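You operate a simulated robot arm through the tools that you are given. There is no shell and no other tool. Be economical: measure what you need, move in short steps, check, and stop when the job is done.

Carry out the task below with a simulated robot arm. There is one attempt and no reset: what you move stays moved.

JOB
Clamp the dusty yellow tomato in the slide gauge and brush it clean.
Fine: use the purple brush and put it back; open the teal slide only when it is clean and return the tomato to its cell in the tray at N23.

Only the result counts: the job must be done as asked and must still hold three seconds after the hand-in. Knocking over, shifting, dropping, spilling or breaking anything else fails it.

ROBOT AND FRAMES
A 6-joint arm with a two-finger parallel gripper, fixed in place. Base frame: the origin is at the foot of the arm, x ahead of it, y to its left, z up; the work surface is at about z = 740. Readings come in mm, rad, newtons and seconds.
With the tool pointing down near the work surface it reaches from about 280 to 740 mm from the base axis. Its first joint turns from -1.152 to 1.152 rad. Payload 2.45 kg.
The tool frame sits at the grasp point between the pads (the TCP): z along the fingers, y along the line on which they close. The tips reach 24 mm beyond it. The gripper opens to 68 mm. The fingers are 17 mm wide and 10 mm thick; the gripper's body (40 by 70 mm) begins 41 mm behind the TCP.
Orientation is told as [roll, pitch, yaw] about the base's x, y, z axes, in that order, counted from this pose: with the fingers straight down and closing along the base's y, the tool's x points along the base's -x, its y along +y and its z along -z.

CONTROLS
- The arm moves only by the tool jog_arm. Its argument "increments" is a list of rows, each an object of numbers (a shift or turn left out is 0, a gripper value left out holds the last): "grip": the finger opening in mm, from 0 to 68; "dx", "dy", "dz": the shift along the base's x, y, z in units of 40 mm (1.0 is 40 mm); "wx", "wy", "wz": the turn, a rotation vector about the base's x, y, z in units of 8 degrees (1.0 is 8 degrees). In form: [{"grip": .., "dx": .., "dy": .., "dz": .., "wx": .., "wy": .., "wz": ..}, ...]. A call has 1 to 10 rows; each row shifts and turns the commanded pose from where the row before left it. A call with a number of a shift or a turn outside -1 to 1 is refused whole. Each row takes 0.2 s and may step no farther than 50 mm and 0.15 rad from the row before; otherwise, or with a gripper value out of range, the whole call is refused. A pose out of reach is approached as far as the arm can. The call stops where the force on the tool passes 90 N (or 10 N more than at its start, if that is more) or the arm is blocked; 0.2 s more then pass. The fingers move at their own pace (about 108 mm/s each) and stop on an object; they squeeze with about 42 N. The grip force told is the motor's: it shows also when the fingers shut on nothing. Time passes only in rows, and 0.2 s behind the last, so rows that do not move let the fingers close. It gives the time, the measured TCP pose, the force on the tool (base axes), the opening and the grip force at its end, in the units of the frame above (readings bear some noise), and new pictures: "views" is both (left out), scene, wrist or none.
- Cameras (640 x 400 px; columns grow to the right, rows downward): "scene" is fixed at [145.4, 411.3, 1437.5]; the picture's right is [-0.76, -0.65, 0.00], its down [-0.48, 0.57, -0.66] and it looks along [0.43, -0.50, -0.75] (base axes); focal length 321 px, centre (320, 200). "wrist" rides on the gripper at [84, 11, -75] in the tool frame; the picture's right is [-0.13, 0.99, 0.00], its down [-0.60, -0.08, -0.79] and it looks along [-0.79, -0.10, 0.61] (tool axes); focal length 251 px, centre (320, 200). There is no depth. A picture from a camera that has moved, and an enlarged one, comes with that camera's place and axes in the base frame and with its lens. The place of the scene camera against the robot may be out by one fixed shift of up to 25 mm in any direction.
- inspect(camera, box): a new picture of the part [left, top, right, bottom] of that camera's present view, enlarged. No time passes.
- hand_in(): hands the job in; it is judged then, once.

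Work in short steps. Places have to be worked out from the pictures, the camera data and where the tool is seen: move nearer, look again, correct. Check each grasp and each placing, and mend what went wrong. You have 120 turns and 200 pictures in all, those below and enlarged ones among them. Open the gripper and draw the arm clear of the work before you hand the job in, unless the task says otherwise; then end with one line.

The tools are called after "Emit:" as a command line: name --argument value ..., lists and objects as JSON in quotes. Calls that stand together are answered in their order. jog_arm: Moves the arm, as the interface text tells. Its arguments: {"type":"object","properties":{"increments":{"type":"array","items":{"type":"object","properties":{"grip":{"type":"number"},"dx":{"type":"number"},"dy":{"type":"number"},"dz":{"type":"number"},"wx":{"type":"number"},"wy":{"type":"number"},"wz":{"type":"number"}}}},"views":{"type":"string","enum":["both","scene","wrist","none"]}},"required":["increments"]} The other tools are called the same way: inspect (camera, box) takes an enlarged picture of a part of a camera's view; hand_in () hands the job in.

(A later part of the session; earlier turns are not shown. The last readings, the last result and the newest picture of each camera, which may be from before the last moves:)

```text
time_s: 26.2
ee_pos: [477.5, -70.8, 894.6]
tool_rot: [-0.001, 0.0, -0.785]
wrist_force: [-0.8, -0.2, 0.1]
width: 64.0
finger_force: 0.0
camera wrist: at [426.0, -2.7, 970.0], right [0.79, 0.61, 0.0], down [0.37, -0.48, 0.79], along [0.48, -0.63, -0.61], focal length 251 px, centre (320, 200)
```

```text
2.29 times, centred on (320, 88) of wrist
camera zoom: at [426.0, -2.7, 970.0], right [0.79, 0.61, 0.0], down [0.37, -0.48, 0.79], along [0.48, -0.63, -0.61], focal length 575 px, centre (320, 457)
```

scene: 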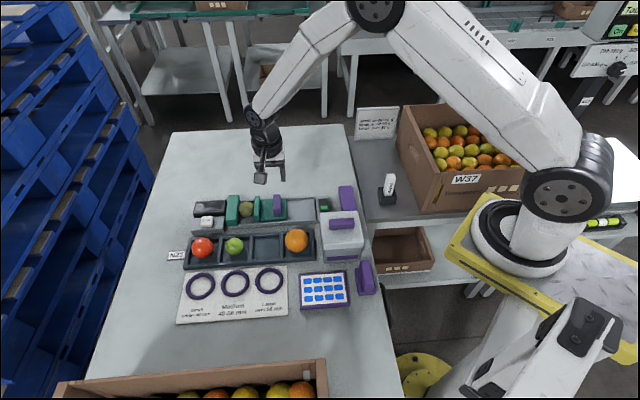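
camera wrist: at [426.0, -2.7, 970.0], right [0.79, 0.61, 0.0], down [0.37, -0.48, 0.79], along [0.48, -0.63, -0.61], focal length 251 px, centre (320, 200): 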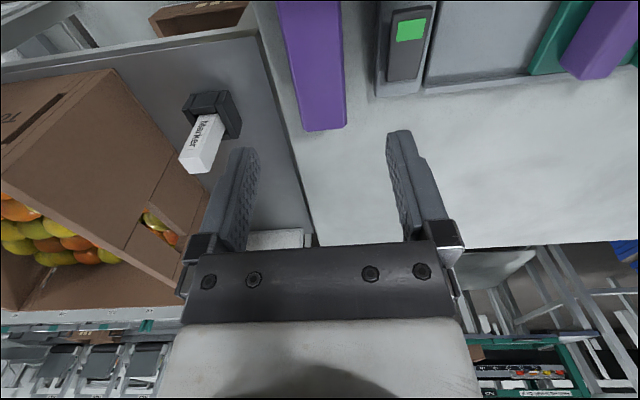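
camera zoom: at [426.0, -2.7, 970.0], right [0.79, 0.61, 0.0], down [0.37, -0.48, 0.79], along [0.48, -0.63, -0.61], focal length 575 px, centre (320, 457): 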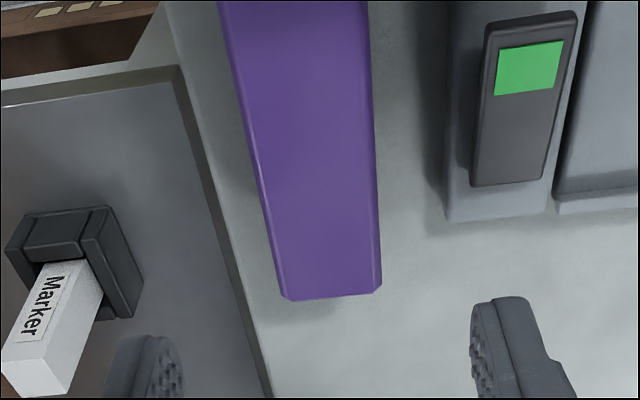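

The brush body is about 38 mm wide, centered at s≈285.5, r≈388, top ≈785. I align and descend with 54 mm opening.

Emit:
jog_arm --increments '[{"grip": 54, "dx": -0.035, "dy": -0.04, "dz": -0.7}, {"dz": -0.8}, {"dz": -0.5}, {"dz": 0}]' --views "both"

Emit:
inspect --camera "scene" --box '[280, 150, 400, 250]'

```text
time_s: 27.2
ee_pos: [473.0, -73.5, 815.6]
tool_rot: [0.0, 0.0, -0.784]
wrist_force: [-0.2, -0.3, -0.2]
width: 54.3
finger_force: 0.0
camera wrist: at [421.8, -6.0, 890.6], right [0.79, 0.61, 0.0], down [0.37, -0.48, 0.79], along [0.48, -0.63, -0.61], focal length 251 px, centre (320, 200)
```

scene: 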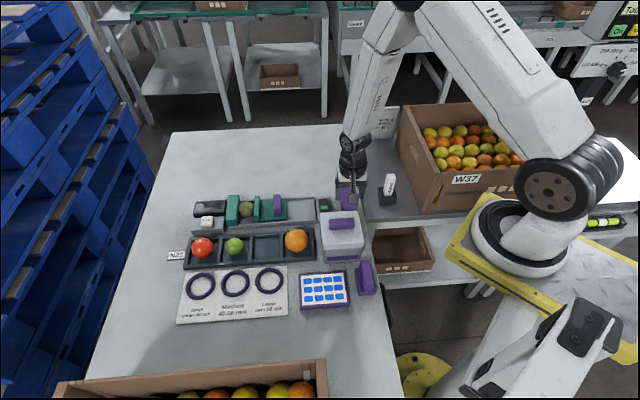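
wrist: 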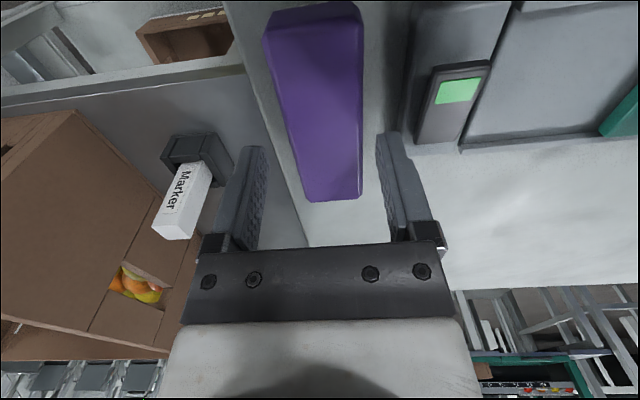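

```text
4.00 times, centred on (340, 200) of scene
camera zoom: at [145.4, 411.3, 1437.5], right [-0.76, -0.65, 0.0], down [-0.48, 0.57, -0.66], along [0.43, -0.5, -0.75], focal length 1283 px, centre (240, 200)
```

zoom: 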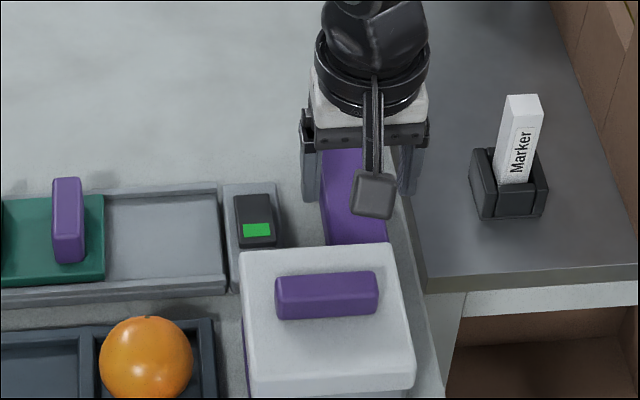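

Alignment is good (brush s≈285). A 1.5 mm correction, then down to z≈782 and close.

Emit:
jog_arm --increments '[{"dx": 0.03, "dy": 0.03, "dz": -0.45}, {"dz": -0.38}, {"dz": 0}, {"grip": 30}, {"grip": 30}, {"grip": 30}]' --views "wrist"

```text
time_s: 28.6
ee_pos: [474.3, -73.4, 781.2]
tool_rot: [0.0, 0.001, -0.786]
wrist_force: [0.8, 0.4, 0.1]
width: 39.5
finger_force: 41.6
camera wrist: at [423.3, -5.0, 857.8], right [0.79, 0.61, 0.0], down [0.37, -0.48, 0.79], along [0.48, -0.63, -0.61], focal length 251 px, centre (320, 200)
```

wrist: 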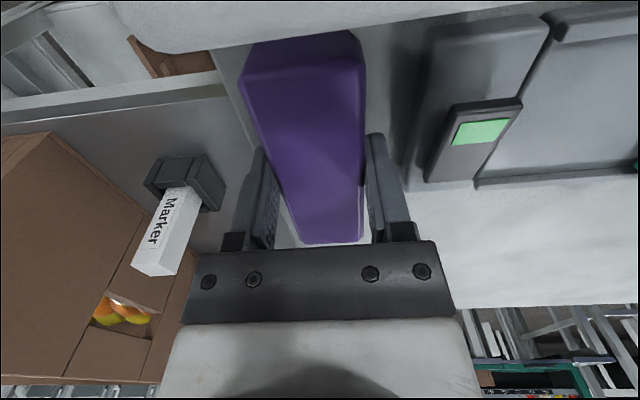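

Brush gripped (39.5 mm). I lift it straight up and check in the scene.

Emit:
jog_arm --increments '[{"dz": 0.5}, {"dz": 0.8}, {"dz": 0.9}, {"dz": 0.8}]' --views "both"

Emit:
inspect --camera "scene" --box '[280, 110, 400, 230]'

```text
time_s: 29.6
ee_pos: [474.8, -72.2, 902.4]
tool_rot: [0.001, -0.001, -0.785]
wrist_force: [-0.6, -0.1, -0.3]
width: 39.3
finger_force: 42.1
camera wrist: at [424.4, -4.8, 977.8], right [0.79, 0.61, 0.0], down [0.37, -0.48, 0.79], along [0.48, -0.63, -0.61], focal length 251 px, centre (320, 200)
```

scene: 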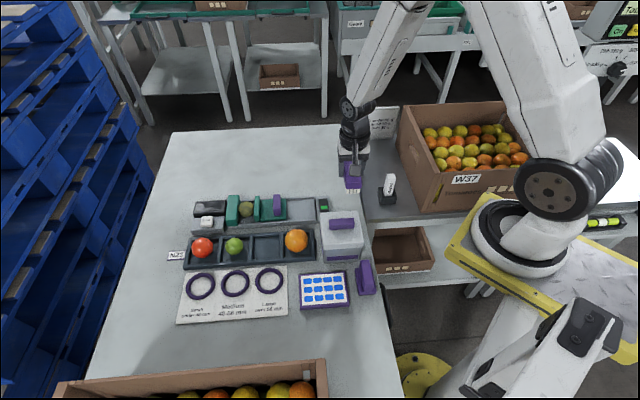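
wrist: 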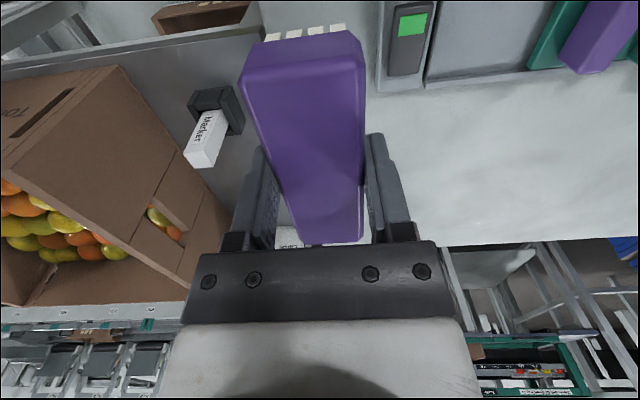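

```text
3.33 times, centred on (340, 170) of scene
camera zoom: at [145.4, 411.3, 1437.5], right [-0.76, -0.65, 0.0], down [-0.48, 0.57, -0.66], along [0.43, -0.5, -0.75], focal length 1069 px, centre (253, 300)
```

zoom: 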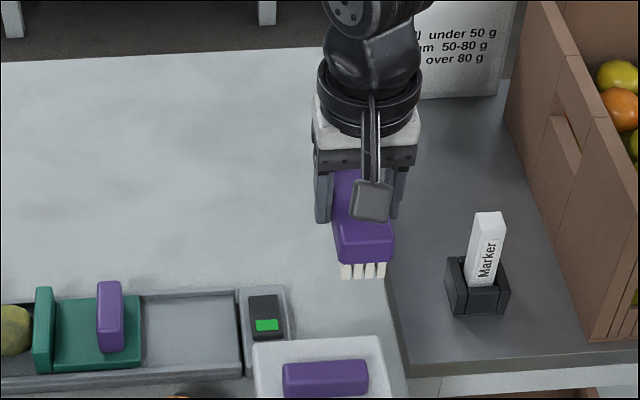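

The brush hangs with ~17 mm bristles; the bristle tips are 41 mm below the TCP. I carry it to above the tomato (673,124).

Emit:
jog_arm --increments '[{"dx": 0.709, "dy": 0.7}, {"dx": 0.709, "dy": 0.7}, {"dx": 0.709, "dy": 0.7}, {"dx": 0.709, "dy": 0.7}, {"dx": 0.709, "dy": 0.7}, {"dx": 0.709, "dy": 0.7}, {"dx": 0.709, "dy": 0.7}, {"dz": -0.7}, {"dz": -0.5}]' --views "both"

Emit:
inspect --camera "scene" --box '[180, 140, 340, 250]'

```text
time_s: 31.6
ee_pos: [676.2, 124.8, 854.3]
tool_rot: [0.0, 0.002, -0.786]
wrist_force: [0.1, -0.4, -0.3]
width: 39.3
finger_force: 41.9
camera wrist: at [624.6, 192.1, 930.5], right [0.79, 0.61, 0.0], down [0.37, -0.48, 0.79], along [0.48, -0.63, -0.61], focal length 251 px, centre (320, 200)
```

scene: 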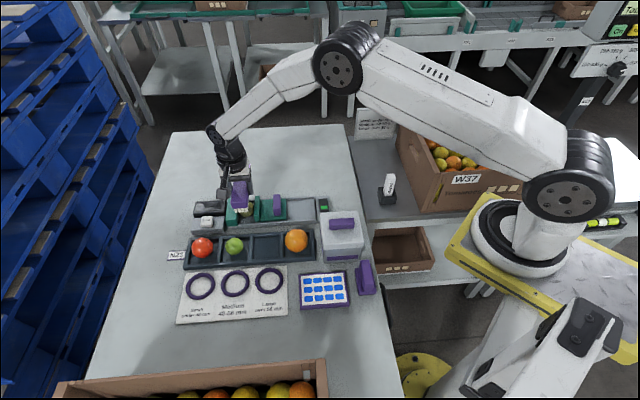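
wrist: 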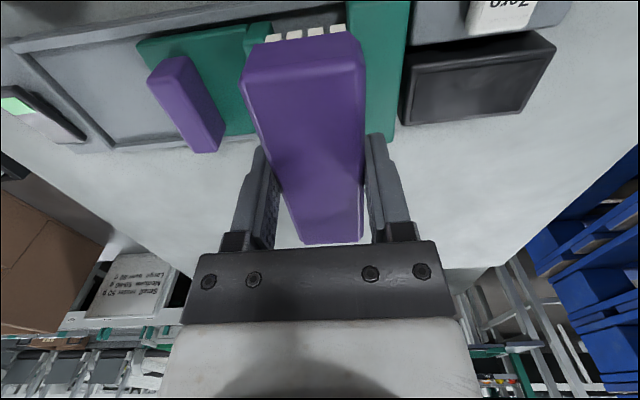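

```text
3.64 times, centred on (260, 195) of scene
camera zoom: at [145.4, 411.3, 1437.4], right [-0.76, -0.65, 0.0], down [-0.48, 0.57, -0.66], along [0.43, -0.5, -0.75], focal length 1166 px, centre (538, 218)
```

zoom: 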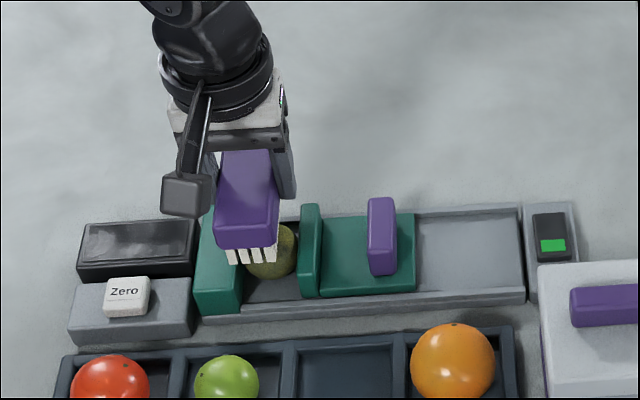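

Brush is above the tomato, bristle tips ≈813. I lower to light contact, checking force.

Emit:
jog_arm --increments '[{"dx": -0.035, "dy": -0.035, "dz": -0.35}, {"dz": -0.2}, {"dz": 0}]' --views "none"

```text
time_s: 32.4
ee_pos: [672.3, 122.4, 832.7]
tool_rot: [0.0, 0.001, -0.785]
wrist_force: [-0.4, 0.4, -1.1]
width: 39.2
finger_force: 41.8
```

Emit:
jog_arm --increments '[{"dz": -0.08}, {"dz": 0}]' --views "none"

Emit:
jog_arm --increments '[{"dz": -0.08}, {"dz": 0}]' --views "both"

Emit:
inspect --camera "scene" --box '[200, 170, 300, 240]'

```text
time_s: 33.0
ee_pos: [674.9, 122.8, 831.0]
tool_rot: [0.004, -0.003, -0.787]
wrist_force: [-4.0, -3.6, 13.7]
width: 39.3
finger_force: 42.2
```

```text
time_s: 33.6
ee_pos: [674.9, 123.6, 830.8]
tool_rot: [0.007, -0.005, -0.785]
wrist_force: [-6.4, -7.6, 37.9]
width: 39.1
finger_force: 41.5
camera wrist: at [623.2, 190.8, 905.9], right [0.79, 0.61, 0.01], down [0.36, -0.48, 0.8], along [0.49, -0.63, -0.61], focal length 251 px, centre (320, 200)
```

scene: 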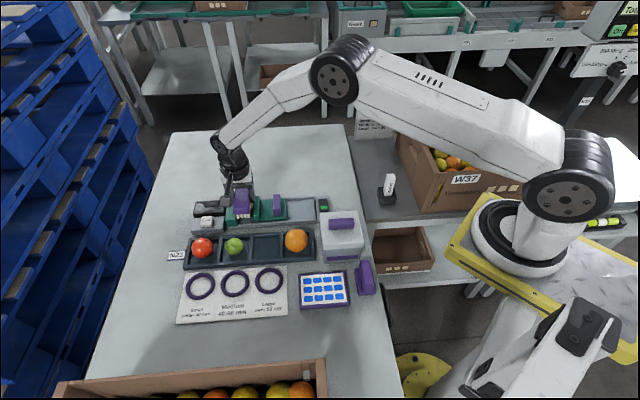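
wrist: 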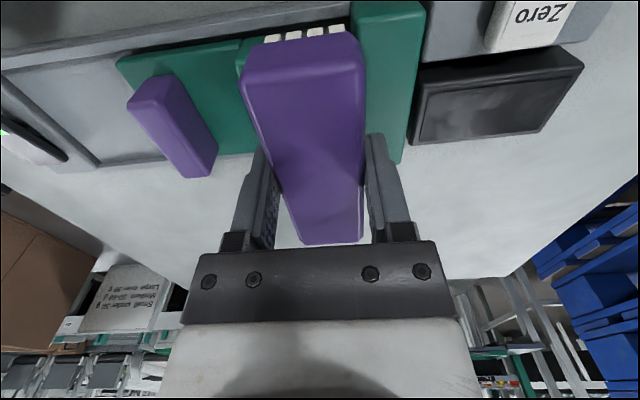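

```text
5.71 times, centred on (250, 205) of scene
camera zoom: at [144.4, 411.0, 1437.7], right [-0.76, -0.65, 0.0], down [-0.48, 0.57, -0.66], along [0.43, -0.5, -0.75], focal length 1832 px, centre (720, 171)
```

zoom: 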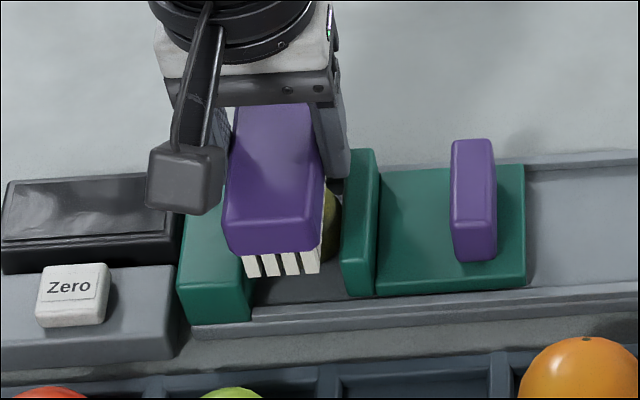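

The reaction tilts the +s side up, and the zoom shows the brush ~6 mm too far toward the fixed jaw. I raise, shift 7 mm toward −s, and lower again.

Emit:
jog_arm --increments '[{"dz": 0.3}, {"dx": -0.12, "dy": -0.12}, {"dz": -0.14}, {"dz": -0.07}, {"dz": 0}]' --views "scene"

Emit:
inspect --camera "scene" --box '[200, 170, 300, 240]'

```text
time_s: 34.8
ee_pos: [668.0, 117.5, 830.1]
tool_rot: [0.0, -0.001, -0.786]
wrist_force: [-5.7, -1.2, 16.9]
width: 39.2
finger_force: 42.0
```

scene: 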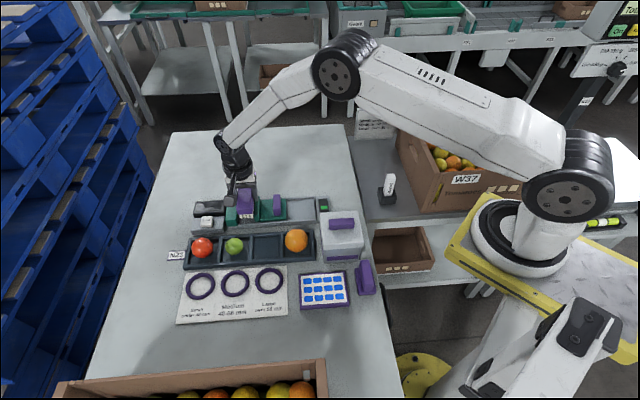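

```text
5.71 times, centred on (250, 205) of scene
camera zoom: at [144.9, 411.2, 1437.5], right [-0.76, -0.65, 0.0], down [-0.48, 0.57, -0.66], along [0.43, -0.5, -0.75], focal length 1832 px, centre (720, 171)
```

zoom: 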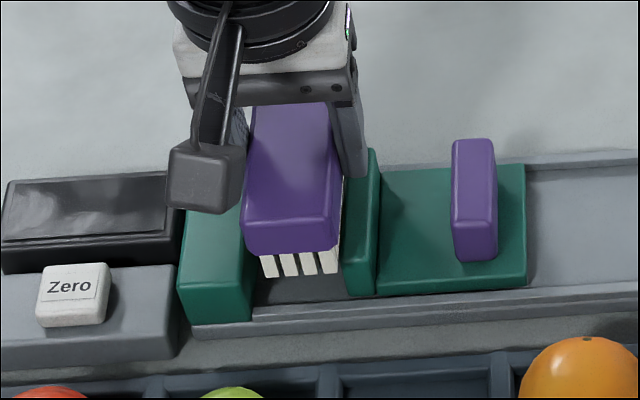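

Now the bristles sit between the jaws in contact with the tomato (≈17 N). I brush back and forth along the brush's length.

Emit:
jog_arm --increments '[{"dx": 0.35, "dy": -0.35}, {"dx": 0.35, "dy": -0.35}, {"dx": -0.35, "dy": 0.35}, {"dx": -0.35, "dy": 0.35}, {"dx": -0.35, "dy": 0.35}, {"dx": -0.35, "dy": 0.35}, {"dx": 0.35, "dy": -0.35}, {"dx": 0.35, "dy": -0.35}]' --views "scene"

Emit:
inspect --camera "scene" --box '[200, 170, 300, 240]'

```text
time_s: 36.6
ee_pos: [669.2, 119.9, 829.9]
tool_rot: [0.005, -0.001, -0.787]
wrist_force: [1.8, -1.4, 26.1]
width: 39.5
finger_force: 42.2
```

scene: 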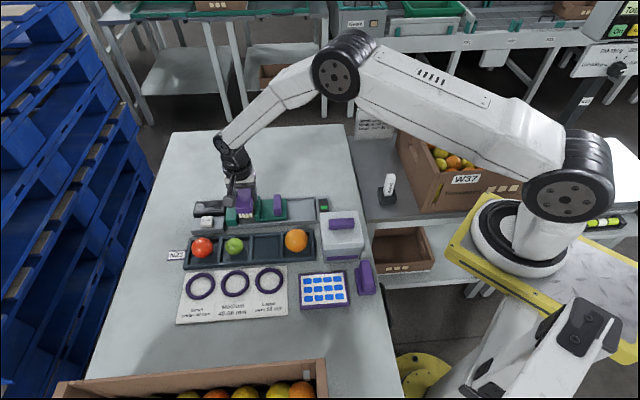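

```text
5.71 times, centred on (250, 205) of scene
camera zoom: at [144.9, 411.2, 1437.6], right [-0.76, -0.65, 0.0], down [-0.48, 0.57, -0.66], along [0.43, -0.5, -0.75], focal length 1832 px, centre (720, 171)
```

zoom: 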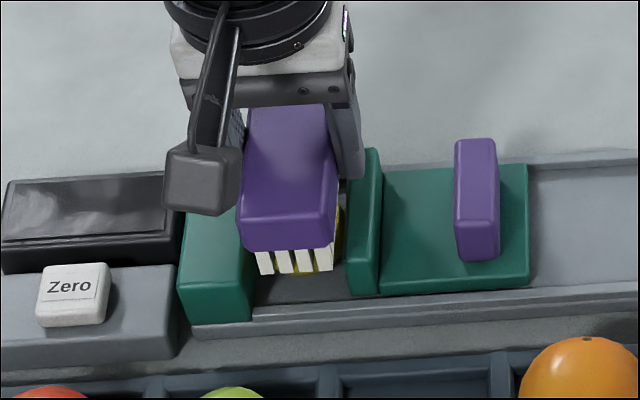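

The visible tomato looks brighter yellow already. I lift and look at it.

Emit:
jog_arm --increments '[{"dz": 0.5}, {"dz": 0.8}, {"dx": 0.6, "dy": -0.6}, {"dx": 0.6, "dy": -0.6}]' --views "both"

Emit:
inspect --camera "scene" --box '[200, 170, 300, 240]'

Emit:
inspect --camera "wrist" --box '[200, 0, 440, 150]'

```text
time_s: 37.6
ee_pos: [717.9, 70.3, 880.4]
tool_rot: [0.001, 0.0, -0.785]
wrist_force: [0.1, -0.7, -0.7]
width: 39.2
finger_force: 41.5
camera wrist: at [666.4, 138.5, 957.4], right [0.79, 0.61, 0.0], down [0.37, -0.48, 0.79], along [0.48, -0.63, -0.61], focal length 251 px, centre (320, 200)
```

scene: 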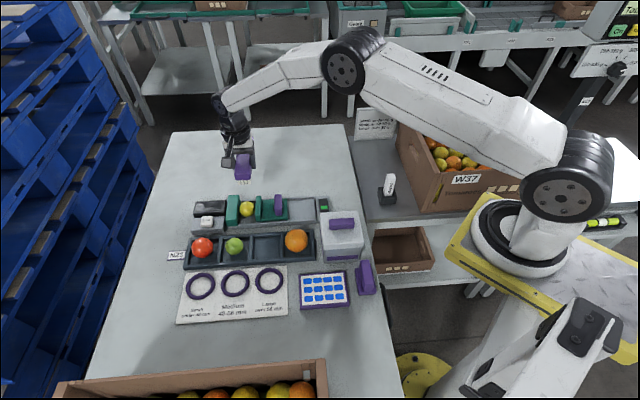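
wrist: 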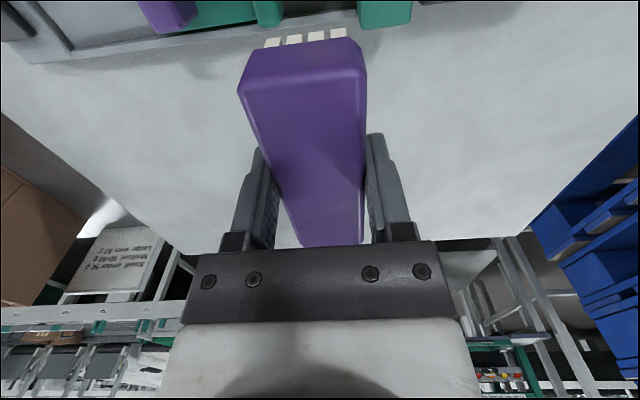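

```text
5.71 times, centred on (250, 205) of scene
camera zoom: at [145.4, 411.3, 1437.5], right [-0.76, -0.65, 0.0], down [-0.48, 0.57, -0.66], along [0.43, -0.5, -0.75], focal length 1832 px, centre (720, 171)
```

zoom: 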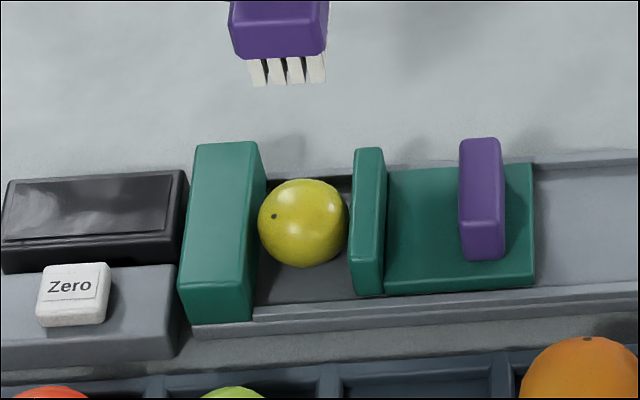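

```text
2.67 times, centred on (320, 75) of wrist
camera zoom: at [666.4, 138.5, 957.4], right [0.79, 0.61, 0.0], down [0.37, -0.48, 0.79], along [0.48, -0.63, -0.61], focal length 670 px, centre (320, 533)
```

zoom: 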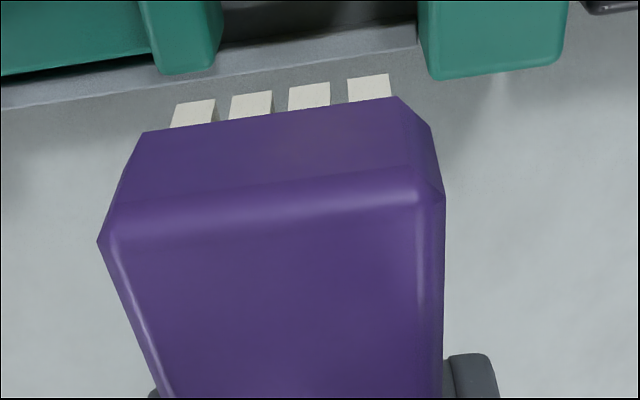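

The tomato is now bright clean yellow and still in the gauge. I return the brush along the recorded path to above its original spot.

Emit:
jog_arm --increments '[{"dz": 0.52}, {"dx": -0.751, "dy": -0.443}, {"dx": -0.751, "dy": -0.443}, {"dx": -0.751, "dy": -0.443}, {"dx": -0.751, "dy": -0.443}, {"dx": -0.751, "dy": -0.443}, {"dx": -0.751, "dy": -0.443}, {"dx": -0.751, "dy": -0.443}, {"dx": -0.751, "dy": -0.443}]' --views "none"

Emit:
jog_arm --increments '[{"dz": -0.9}, {"dz": -0.9}, {"dz": -0.7}, {"dz": -0.3}, {"dz": 0}]' --views "both"

```text
time_s: 39.6
ee_pos: [477.5, -74.0, 903.7]
tool_rot: [0.0, 0.0, -0.786]
wrist_force: [0.2, 0.3, -1.8]
width: 39.0
finger_force: 42.5
```

```text
time_s: 40.8
ee_pos: [474.4, -72.8, 790.1]
tool_rot: [0.0, -0.001, -0.785]
wrist_force: [-0.3, -0.2, -1.0]
width: 39.2
finger_force: 41.7
camera wrist: at [424.0, -5.6, 865.5], right [0.79, 0.61, 0.0], down [0.37, -0.48, 0.79], along [0.48, -0.63, -0.61], focal length 251 px, centre (320, 200)
```

scene: 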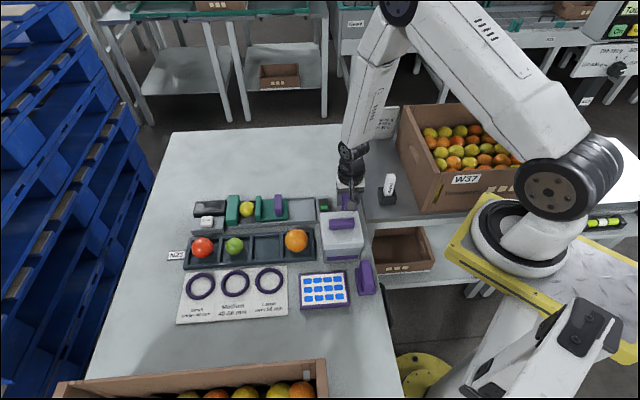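
wrist: 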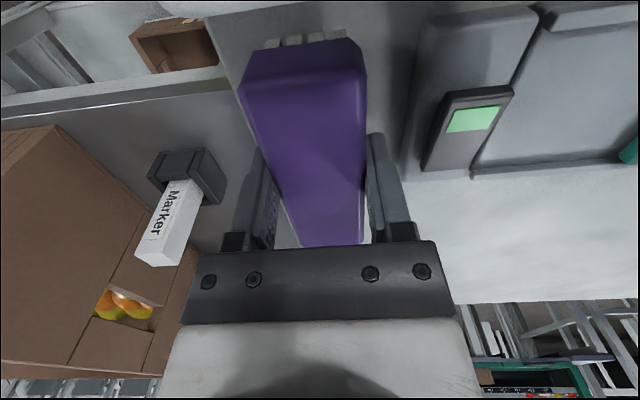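

Back over its spot; I lower the last 8 mm in small steps.

Emit:
jog_arm --increments '[{"dz": -0.12}, {"dz": -0.06}, {"dz": 0}]' --views "none"

```text
time_s: 41.6
ee_pos: [475.7, -71.1, 781.8]
tool_rot: [0.001, 0.001, -0.785]
wrist_force: [0.1, 0.7, -0.7]
width: 39.4
finger_force: 42.2
```

Emit:
jog_arm --increments '[{"dz": -0.03}, {"dz": 0}]' --views "none"

```text
time_s: 42.2
ee_pos: [476.3, -71.3, 781.2]
tool_rot: [0.0, 0.0, -0.785]
wrist_force: [0.9, -0.3, -0.4]
width: 39.2
finger_force: 41.9
```

Emit:
jog_arm --increments '[{"dz": -0.03}, {"dz": 0}]' --views "wrist"

```text
time_s: 42.8
ee_pos: [475.8, -71.1, 778.4]
tool_rot: [-0.001, -0.001, -0.786]
wrist_force: [0.4, -0.2, -1.4]
width: 39.3
finger_force: 42.0
camera wrist: at [424.8, -4.0, 856.0], right [0.79, 0.61, 0.0], down [0.37, -0.48, 0.79], along [0.48, -0.63, -0.61], focal length 251 px, centre (320, 200)
```

wrist: 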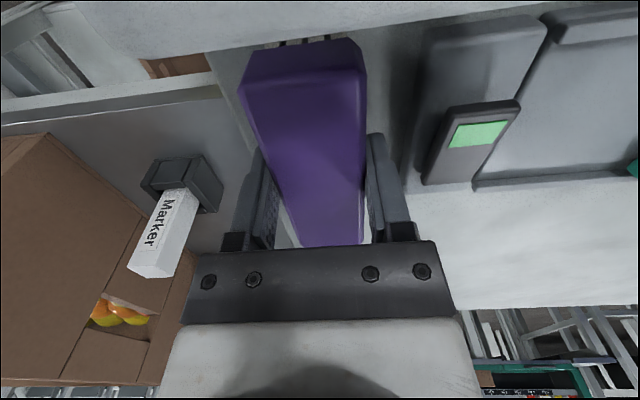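

No contact yet — the brush probably shifted slightly up in the grip while pressing. Continue down carefully.

Emit:
jog_arm --increments '[{"dz": -0.04}, {"dz": 0}]' --views "none"

```text
time_s: 43.4
ee_pos: [476.5, -70.9, 778.7]
tool_rot: [0.001, -0.003, -0.787]
wrist_force: [-6.6, 3.0, 22.5]
width: 39.5
finger_force: 42.3
```

Contact with the table. I relieve slightly and open.

Emit:
jog_arm --increments '[{"dz": 0.03}, {"grip": 46}, {"grip": 54}, {"grip": 54}]' --views "wrist"

Emit:
jog_arm --increments '[{"dz": 0.5}, {"dz": 0.9}, {"dz": 0.9}, {"dz": 0.5}]' --views "both"

Emit:
inspect --camera "scene" --box '[180, 160, 400, 310]'

```text
time_s: 44.4
ee_pos: [475.8, -71.2, 780.3]
tool_rot: [0.0, 0.001, -0.784]
wrist_force: [-0.2, 0.4, 0.3]
width: 54.1
finger_force: 0.1
camera wrist: at [424.8, -4.4, 855.7], right [0.79, 0.61, 0.0], down [0.37, -0.48, 0.79], along [0.48, -0.63, -0.61], focal length 251 px, centre (320, 200)
```

wrist: 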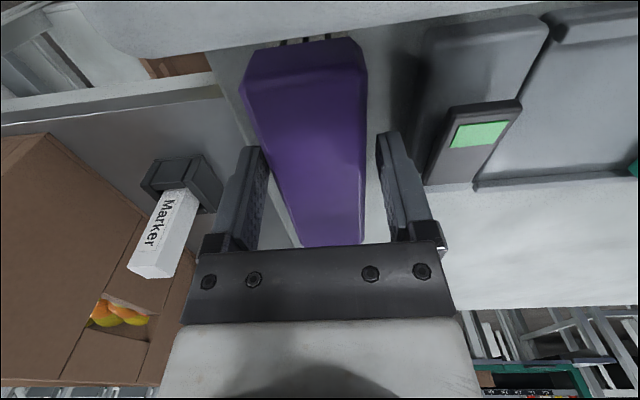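

```text
time_s: 45.4
ee_pos: [475.7, -72.5, 892.0]
tool_rot: [0.0, -0.001, -0.786]
wrist_force: [0.1, 0.0, -1.3]
width: 54.0
finger_force: 0.1
camera wrist: at [424.8, -4.9, 968.3], right [0.79, 0.61, 0.0], down [0.37, -0.48, 0.79], along [0.48, -0.63, -0.61], focal length 251 px, centre (320, 200)
```

scene: 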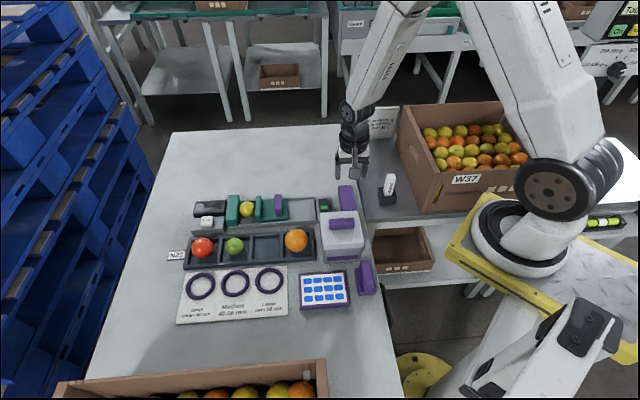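
wrist: 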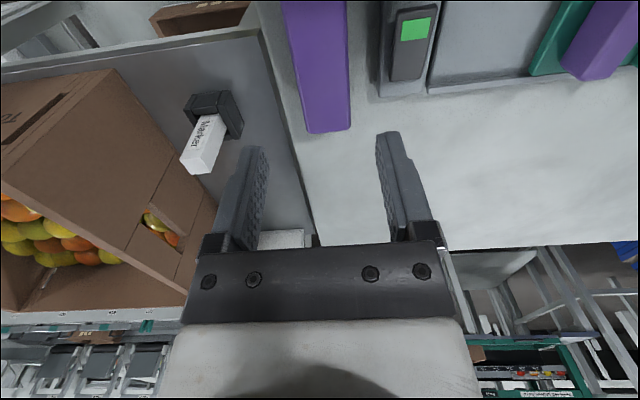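

```text
2.67 times, centred on (290, 235) of scene
camera zoom: at [145.4, 411.3, 1437.5], right [-0.76, -0.65, 0.0], down [-0.48, 0.57, -0.66], along [0.43, -0.5, -0.75], focal length 855 px, centre (400, 107)
```

zoom: 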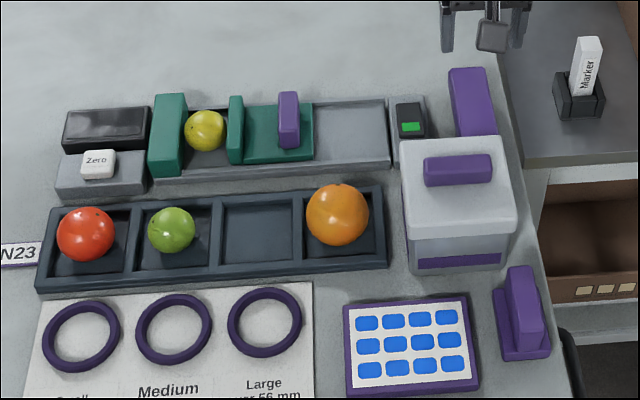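

Brush is back in its place. Now I return to the slide handle at about (612,62) and descend over it.

Emit:
jog_arm --increments '[{"grip": 42, "dx": 0.682, "dy": 0.672}, {"dx": 0.682, "dy": 0.672}, {"dx": 0.682, "dy": 0.672}, {"dx": 0.682, "dy": 0.672}, {"dx": 0.682, "dy": 0.672}, {"dz": -0.8}, {"dz": -0.8}, {"dz": -0.6}, {"dz": 0}]' --views "wrist"

```text
time_s: 47.4
ee_pos: [611.5, 60.2, 804.1]
tool_rot: [0.0, 0.001, -0.786]
wrist_force: [-0.2, 0.3, 0.1]
width: 42.0
finger_force: 0.0
camera wrist: at [560.6, 128.1, 880.6], right [0.79, 0.61, 0.0], down [0.37, -0.48, 0.79], along [0.48, -0.63, -0.61], focal length 251 px, centre (320, 200)
```

wrist: 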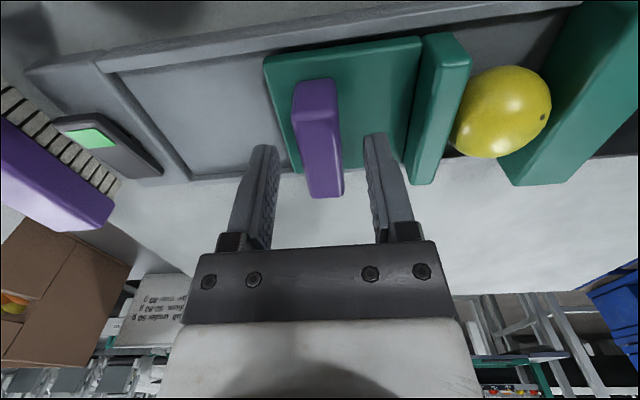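

Handle is centered between the fingers and the tomato is clean. I go down, grip the handle, and pull the slide open.

Emit:
jog_arm --increments '[{"dz": -0.33}, {"grip": 25}, {"grip": 8}, {"grip": 8}, {"grip": 8}]' --views "none"

Emit:
jog_arm --increments '[{"dx": -0.1, "dy": -0.1}, {"dx": -0.15, "dy": -0.15}, {"dx": -0.15, "dy": -0.15}, {"dx": -0.15, "dy": -0.15}, {"dx": -0.15, "dy": -0.15}, {"dx": -0.1, "dy": -0.1}]' --views "wrist"

```text
time_s: 48.6
ee_pos: [611.2, 61.3, 790.6]
tool_rot: [0.001, 0.001, -0.784]
wrist_force: [0.5, 1.7, -4.1]
width: 20.0
finger_force: 37.7
```

```text
time_s: 50.0
ee_pos: [581.2, 30.7, 791.4]
tool_rot: [0.001, 0.0, -0.783]
wrist_force: [2.9, 1.1, 19.3]
width: 19.9
finger_force: 37.1
camera wrist: at [529.6, 98.3, 867.3], right [0.79, 0.61, 0.0], down [0.37, -0.48, 0.79], along [0.49, -0.63, -0.61], focal length 251 px, centre (320, 200)
```

wrist: 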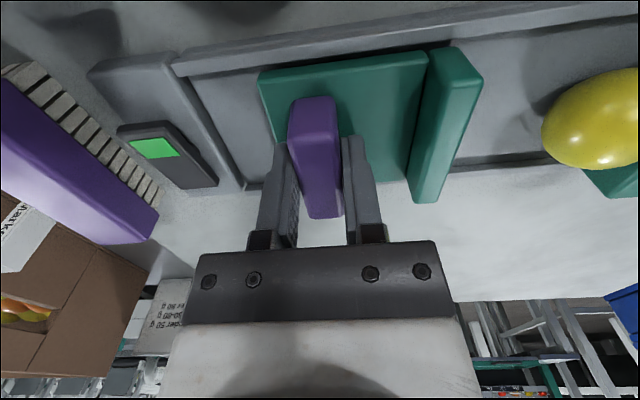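

Slide is nearly back to its start; 3 mm more, then release and rise.

Emit:
jog_arm --increments '[{"dx": -0.08, "dy": -0.1}, {"dz": 0}, {"grip": 42}, {"grip": 42}, {"dz": 0.6}, {"dz": 0.9}, {"dz": 0.9}]' --views "both"

Emit:
inspect --camera "scene" --box '[180, 160, 340, 270]'

Emit:
inspect --camera "wrist" --box '[400, 0, 600, 125]'

```text
time_s: 51.6
ee_pos: [576.9, 26.8, 886.7]
tool_rot: [0.0, 0.0, -0.785]
wrist_force: [0.3, -0.5, -0.4]
width: 42.1
finger_force: 0.1
camera wrist: at [526.4, 94.9, 963.5], right [0.79, 0.61, 0.0], down [0.37, -0.48, 0.79], along [0.48, -0.63, -0.61], focal length 251 px, centre (320, 200)
```

scene: 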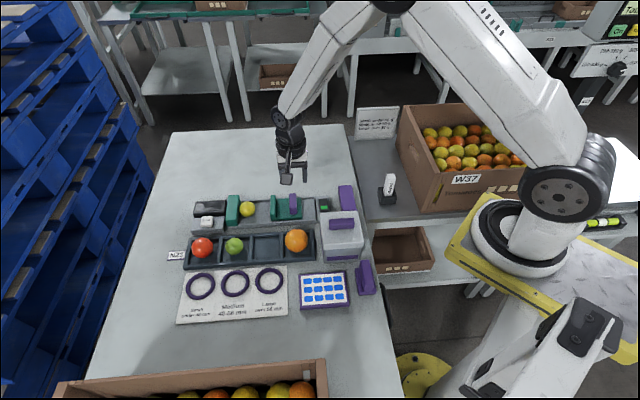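
wrist: 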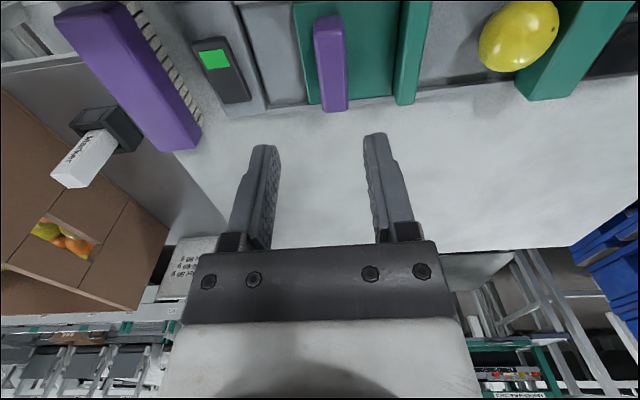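

```text
3.64 times, centred on (260, 215) of scene
camera zoom: at [145.4, 411.3, 1437.5], right [-0.76, -0.65, 0.0], down [-0.48, 0.57, -0.66], along [0.43, -0.5, -0.75], focal length 1166 px, centre (538, 146)
```

zoom: 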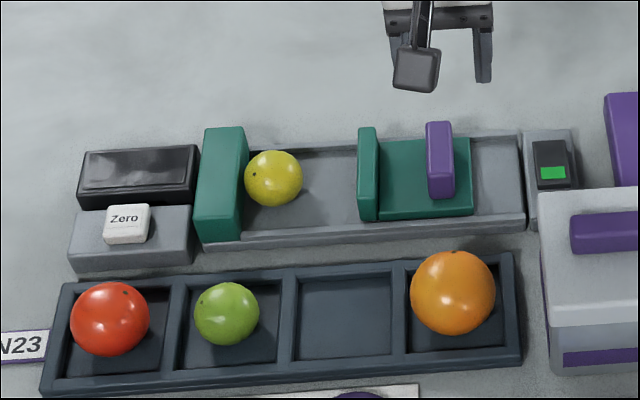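

```text
3.20 times, centred on (500, 62) of wrist
camera zoom: at [526.4, 94.9, 963.5], right [0.79, 0.61, 0.0], down [0.37, -0.48, 0.79], along [0.48, -0.63, -0.61], focal length 805 px, centre (-256, 640)
```

zoom: 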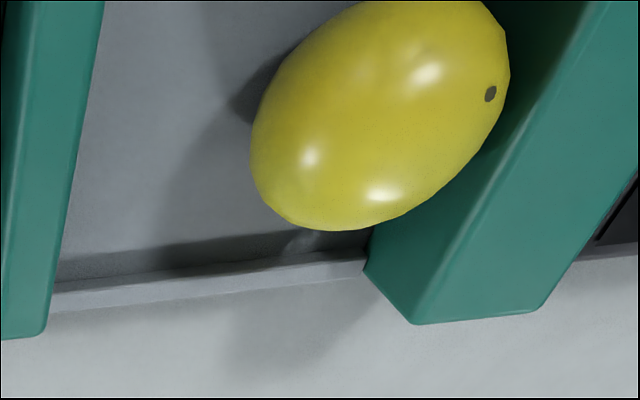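

The slide ended ~8 mm short of its original fully open position. I'll regrip the handle (now s≈436) and bring it all the way back.

Emit:
jog_arm --increments '[{"dx": 0.16, "dy": 0.16}, {"dz": -0.8}, {"dz": -0.8}, {"dz": -0.8}, {"dz": 0}]' --views "wrist"

```text
time_s: 52.8
ee_pos: [583.0, 32.6, 788.8]
tool_rot: [0.0, 0.0, -0.787]
wrist_force: [-0.2, -0.1, 0.3]
width: 42.0
finger_force: 0.1
camera wrist: at [532.2, 100.9, 865.5], right [0.79, 0.61, 0.0], down [0.37, -0.48, 0.79], along [0.48, -0.63, -0.61], focal length 251 px, centre (320, 200)
```

wrist: 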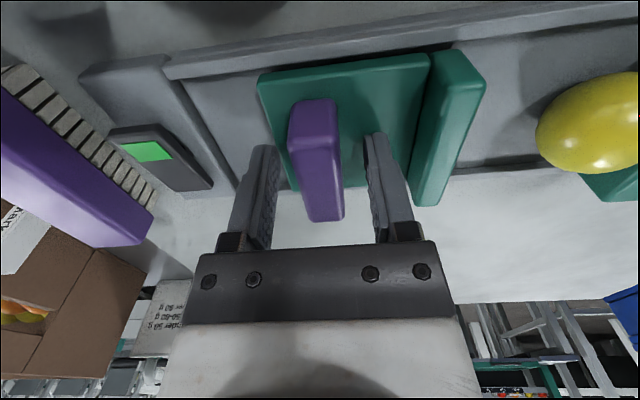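

Emit:
jog_arm --increments '[{"grip": 25}, {"grip": 8}, {"grip": 8}, {"dx": -0.1, "dy": -0.1}, {"dx": -0.08, "dy": -0.08}, {"dz": 0}]' --views "wrist"

Emit:
jog_arm --increments '[{"grip": 30}, {"grip": 36}, {"dz": 0}]' --views "wrist"

```text
time_s: 54.2
ee_pos: [577.4, 27.2, 789.1]
tool_rot: [0.0, 0.001, -0.786]
wrist_force: [11.9, 8.1, -16.3]
width: 20.2
finger_force: 37.3
camera wrist: at [525.8, 94.6, 865.5], right [0.79, 0.61, 0.0], down [0.37, -0.48, 0.79], along [0.48, -0.63, -0.61], focal length 251 px, centre (320, 200)
```

wrist: 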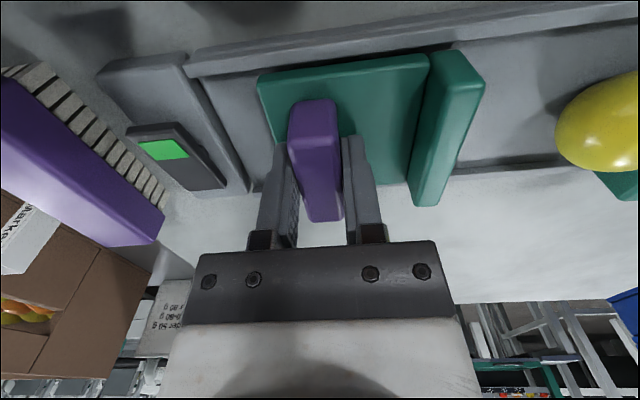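

```text
time_s: 55.0
ee_pos: [576.9, 26.2, 789.5]
tool_rot: [0.0, 0.001, -0.785]
wrist_force: [-0.4, 0.8, -0.8]
width: 36.3
finger_force: 0.0
camera wrist: at [525.2, 94.0, 866.0], right [0.79, 0.61, 0.0], down [0.37, -0.48, 0.79], along [0.48, -0.63, -0.61], focal length 251 px, centre (320, 200)
```

wrist: 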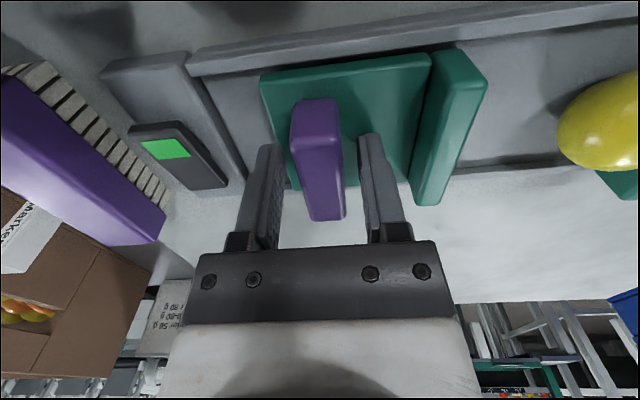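

Slide is fully open. I rise and turn to yaw +45° on the way back to the tomato (~(668,117)).

Emit:
jog_arm --increments '[{"dz": 0.7}, {"dz": 0.9}, {"dz": 0.9}, {"dx": 0.19, "dy": 0.19, "wz": 0.9375, "grip": 54}, {"dx": 0.19, "dy": 0.19, "wz": 0.9375}, {"dx": 0.19, "dy": 0.19, "wz": 0.9375}, {"dx": 0.19, "dy": 0.19, "wz": 0.9375}, {"dx": 0.19, "dy": 0.19, "wz": 0.9375}, {"dx": 0.19, "dy": 0.19, "wz": 0.9375}]' --views "none"

Emit:
jog_arm --increments '[{"dx": 0.19, "dy": 0.19, "wz": 0.9375}, {"dx": 0.19, "dy": 0.19, "wz": 0.9375}, {"dx": 0.19, "dy": 0.19, "wz": 0.9375}, {"dx": 0.19, "dy": 0.19, "wz": 0.9375}, {"dx": 0.19, "dy": 0.19, "wz": 0.9375}, {"dx": 0.19, "dy": 0.19, "wz": 0.9375}]' --views "both"

Emit:
inspect --camera "wrist" --box '[220, 20, 420, 145]'

```text
time_s: 57.0
ee_pos: [622.7, 71.8, 892.2]
tool_rot: [0.002, 0.0, 0.004]
wrist_force: [0.1, 0.7, -0.2]
width: 54.1
finger_force: 0.1
```

```text
time_s: 58.4
ee_pos: [668.0, 117.1, 891.4]
tool_rot: [0.0, 0.001, 0.79]
wrist_force: [-0.2, 0.0, -0.2]
width: 54.0
finger_force: 0.1
camera wrist: at [601.5, 66.0, 967.0], right [-0.61, 0.79, 0.0], down [0.48, 0.37, 0.79], along [0.63, 0.49, -0.61], focal length 251 px, centre (320, 200)
```

scene: 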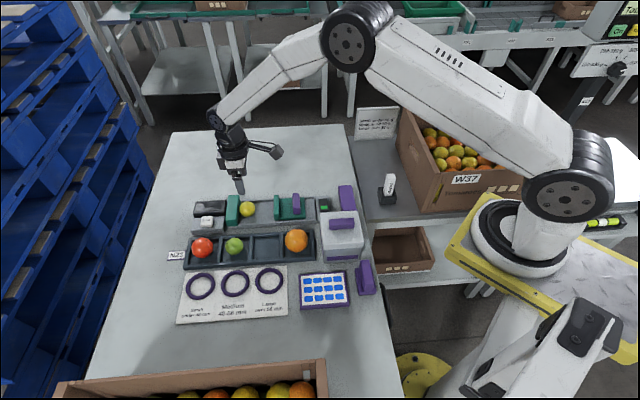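
wrist: 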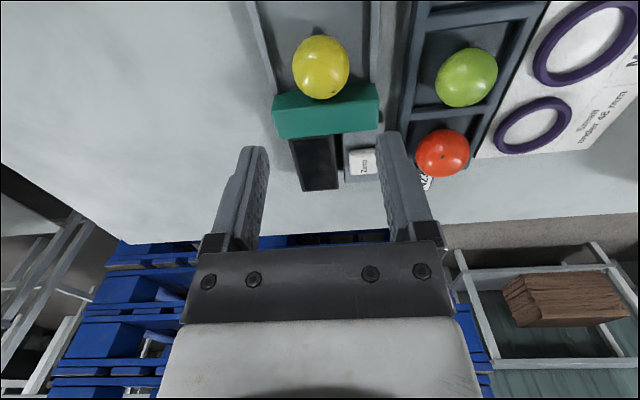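

```text
3.20 times, centred on (320, 82) of wrist
camera zoom: at [601.5, 66.0, 967.0], right [-0.61, 0.79, 0.0], down [0.48, 0.37, 0.79], along [0.63, 0.49, -0.61], focal length 805 px, centre (320, 576)
```

zoom: 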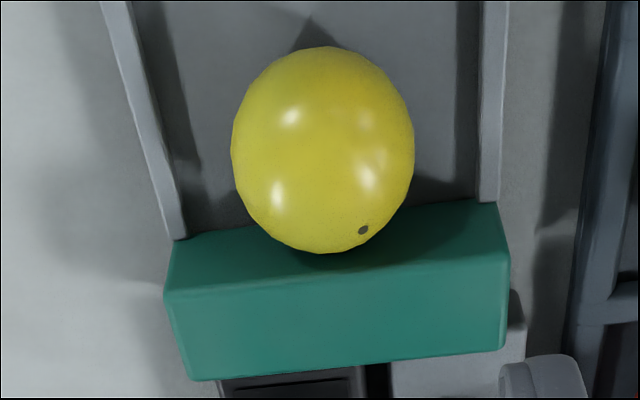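

The tomato sits at s≈561.7, r≈389 (671.5,122). I shift 5 mm and descend around it.

Emit:
jog_arm --increments '[{"dx": 0.09, "dy": 0.1, "dz": -0.7}, {"dz": -0.8}, {"dz": -0.6}, {"dz": -0.25}, {"dz": 0}]' --views "wrist"

```text
time_s: 59.6
ee_pos: [671.4, 121.1, 796.5]
tool_rot: [-0.001, 0.001, 0.786]
wrist_force: [-0.3, -0.9, 0.1]
width: 53.9
finger_force: 0.0
camera wrist: at [604.7, 70.0, 873.3], right [-0.61, 0.79, 0.0], down [0.48, 0.37, 0.79], along [0.63, 0.48, -0.61], focal length 251 px, centre (320, 200)
```

wrist: 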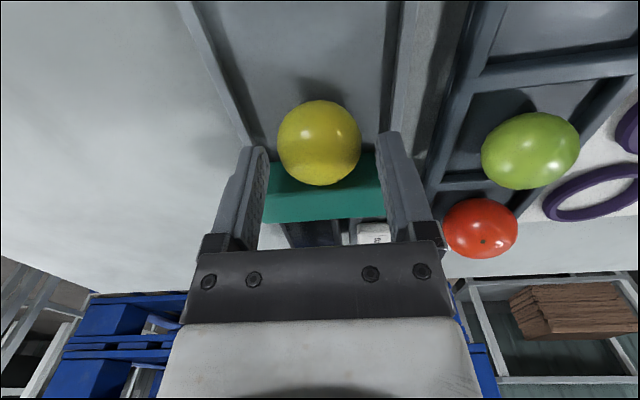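

Centered. Down to z≈786 and close on the tomato, then lift.

Emit:
jog_arm --increments '[{"dz": -0.26}, {"dz": 0}, {"grip": 40}, {"grip": 30}, {"grip": 30}, {"grip": 30}]' --views "none"

Emit:
jog_arm --increments '[{"dx": -0.08, "dy": -0.08, "dz": 0.3}, {"dz": 0.8}, {"dz": 0.8}, {"dz": 0.5}]' --views "both"

Emit:
inspect --camera "scene" --box '[180, 140, 340, 250]'

```text
time_s: 61.0
ee_pos: [671.7, 121.2, 785.7]
tool_rot: [0.001, 0.0, 0.784]
wrist_force: [0.8, 0.2, -0.7]
width: 42.6
finger_force: 16.3
```

```text
time_s: 62.0
ee_pos: [666.2, 118.9, 883.3]
tool_rot: [-0.001, -0.003, 0.786]
wrist_force: [0.2, -0.5, 0.9]
width: 42.4
finger_force: 16.2
camera wrist: at [601.2, 66.9, 958.8], right [-0.61, 0.79, 0.0], down [0.48, 0.37, 0.79], along [0.63, 0.48, -0.61], focal length 251 px, centre (320, 200)
```

scene: 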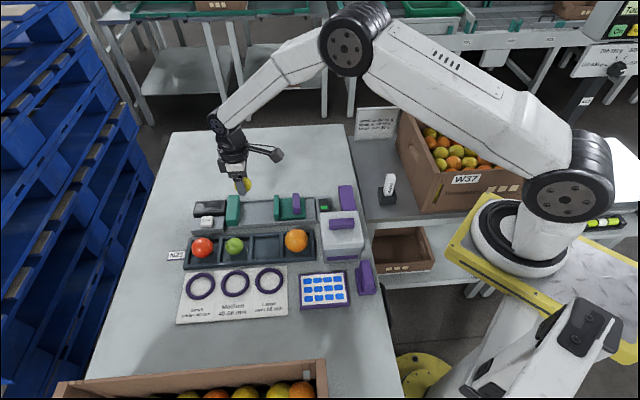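
wrist: 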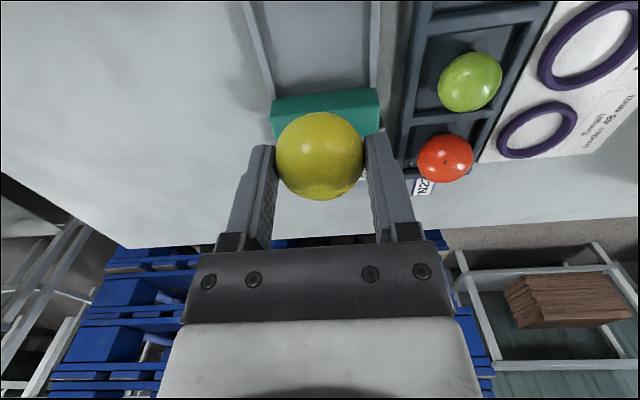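

```text
3.64 times, centred on (260, 195) of scene
camera zoom: at [145.4, 411.3, 1437.5], right [-0.76, -0.65, 0.0], down [-0.48, 0.57, -0.66], along [0.43, -0.5, -0.75], focal length 1166 px, centre (538, 218)
```

zoom: 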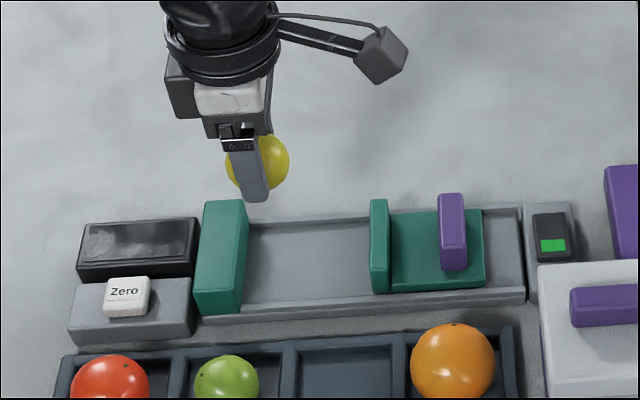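

Clean tomato in hand and slide fully open. I turn back to yaw 0 and move over its cell at (554,167).

Emit:
jog_arm --increments '[{"dx": -0.475, "dy": 0.204, "wz": -0.9375}, {"dx": -0.475, "dy": 0.204, "wz": -0.9375}, {"dx": -0.475, "dy": 0.204, "wz": -0.9375}, {"dx": -0.475, "dy": 0.204, "wz": -0.9375}, {"dx": -0.475, "dy": 0.204, "wz": -0.9375}, {"dx": -0.475, "dy": 0.204, "wz": -0.9375}, {"dz": -0.5}]' --views "wrist"

```text
time_s: 63.6
ee_pos: [553.5, 167.2, 860.7]
tool_rot: [0.0, 0.001, -0.002]
wrist_force: [-1.0, 0.9, -0.5]
width: 42.7
finger_force: 15.7
camera wrist: at [470.1, 178.7, 937.1], right [0.13, 0.99, 0.0], down [0.6, -0.08, 0.79], along [0.79, -0.1, -0.61], focal length 251 px, centre (320, 200)
```

wrist: 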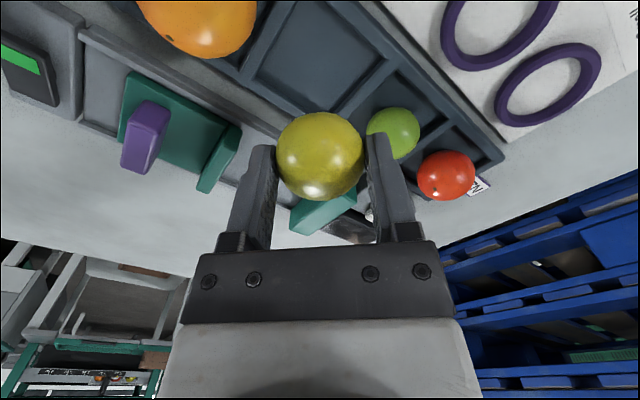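

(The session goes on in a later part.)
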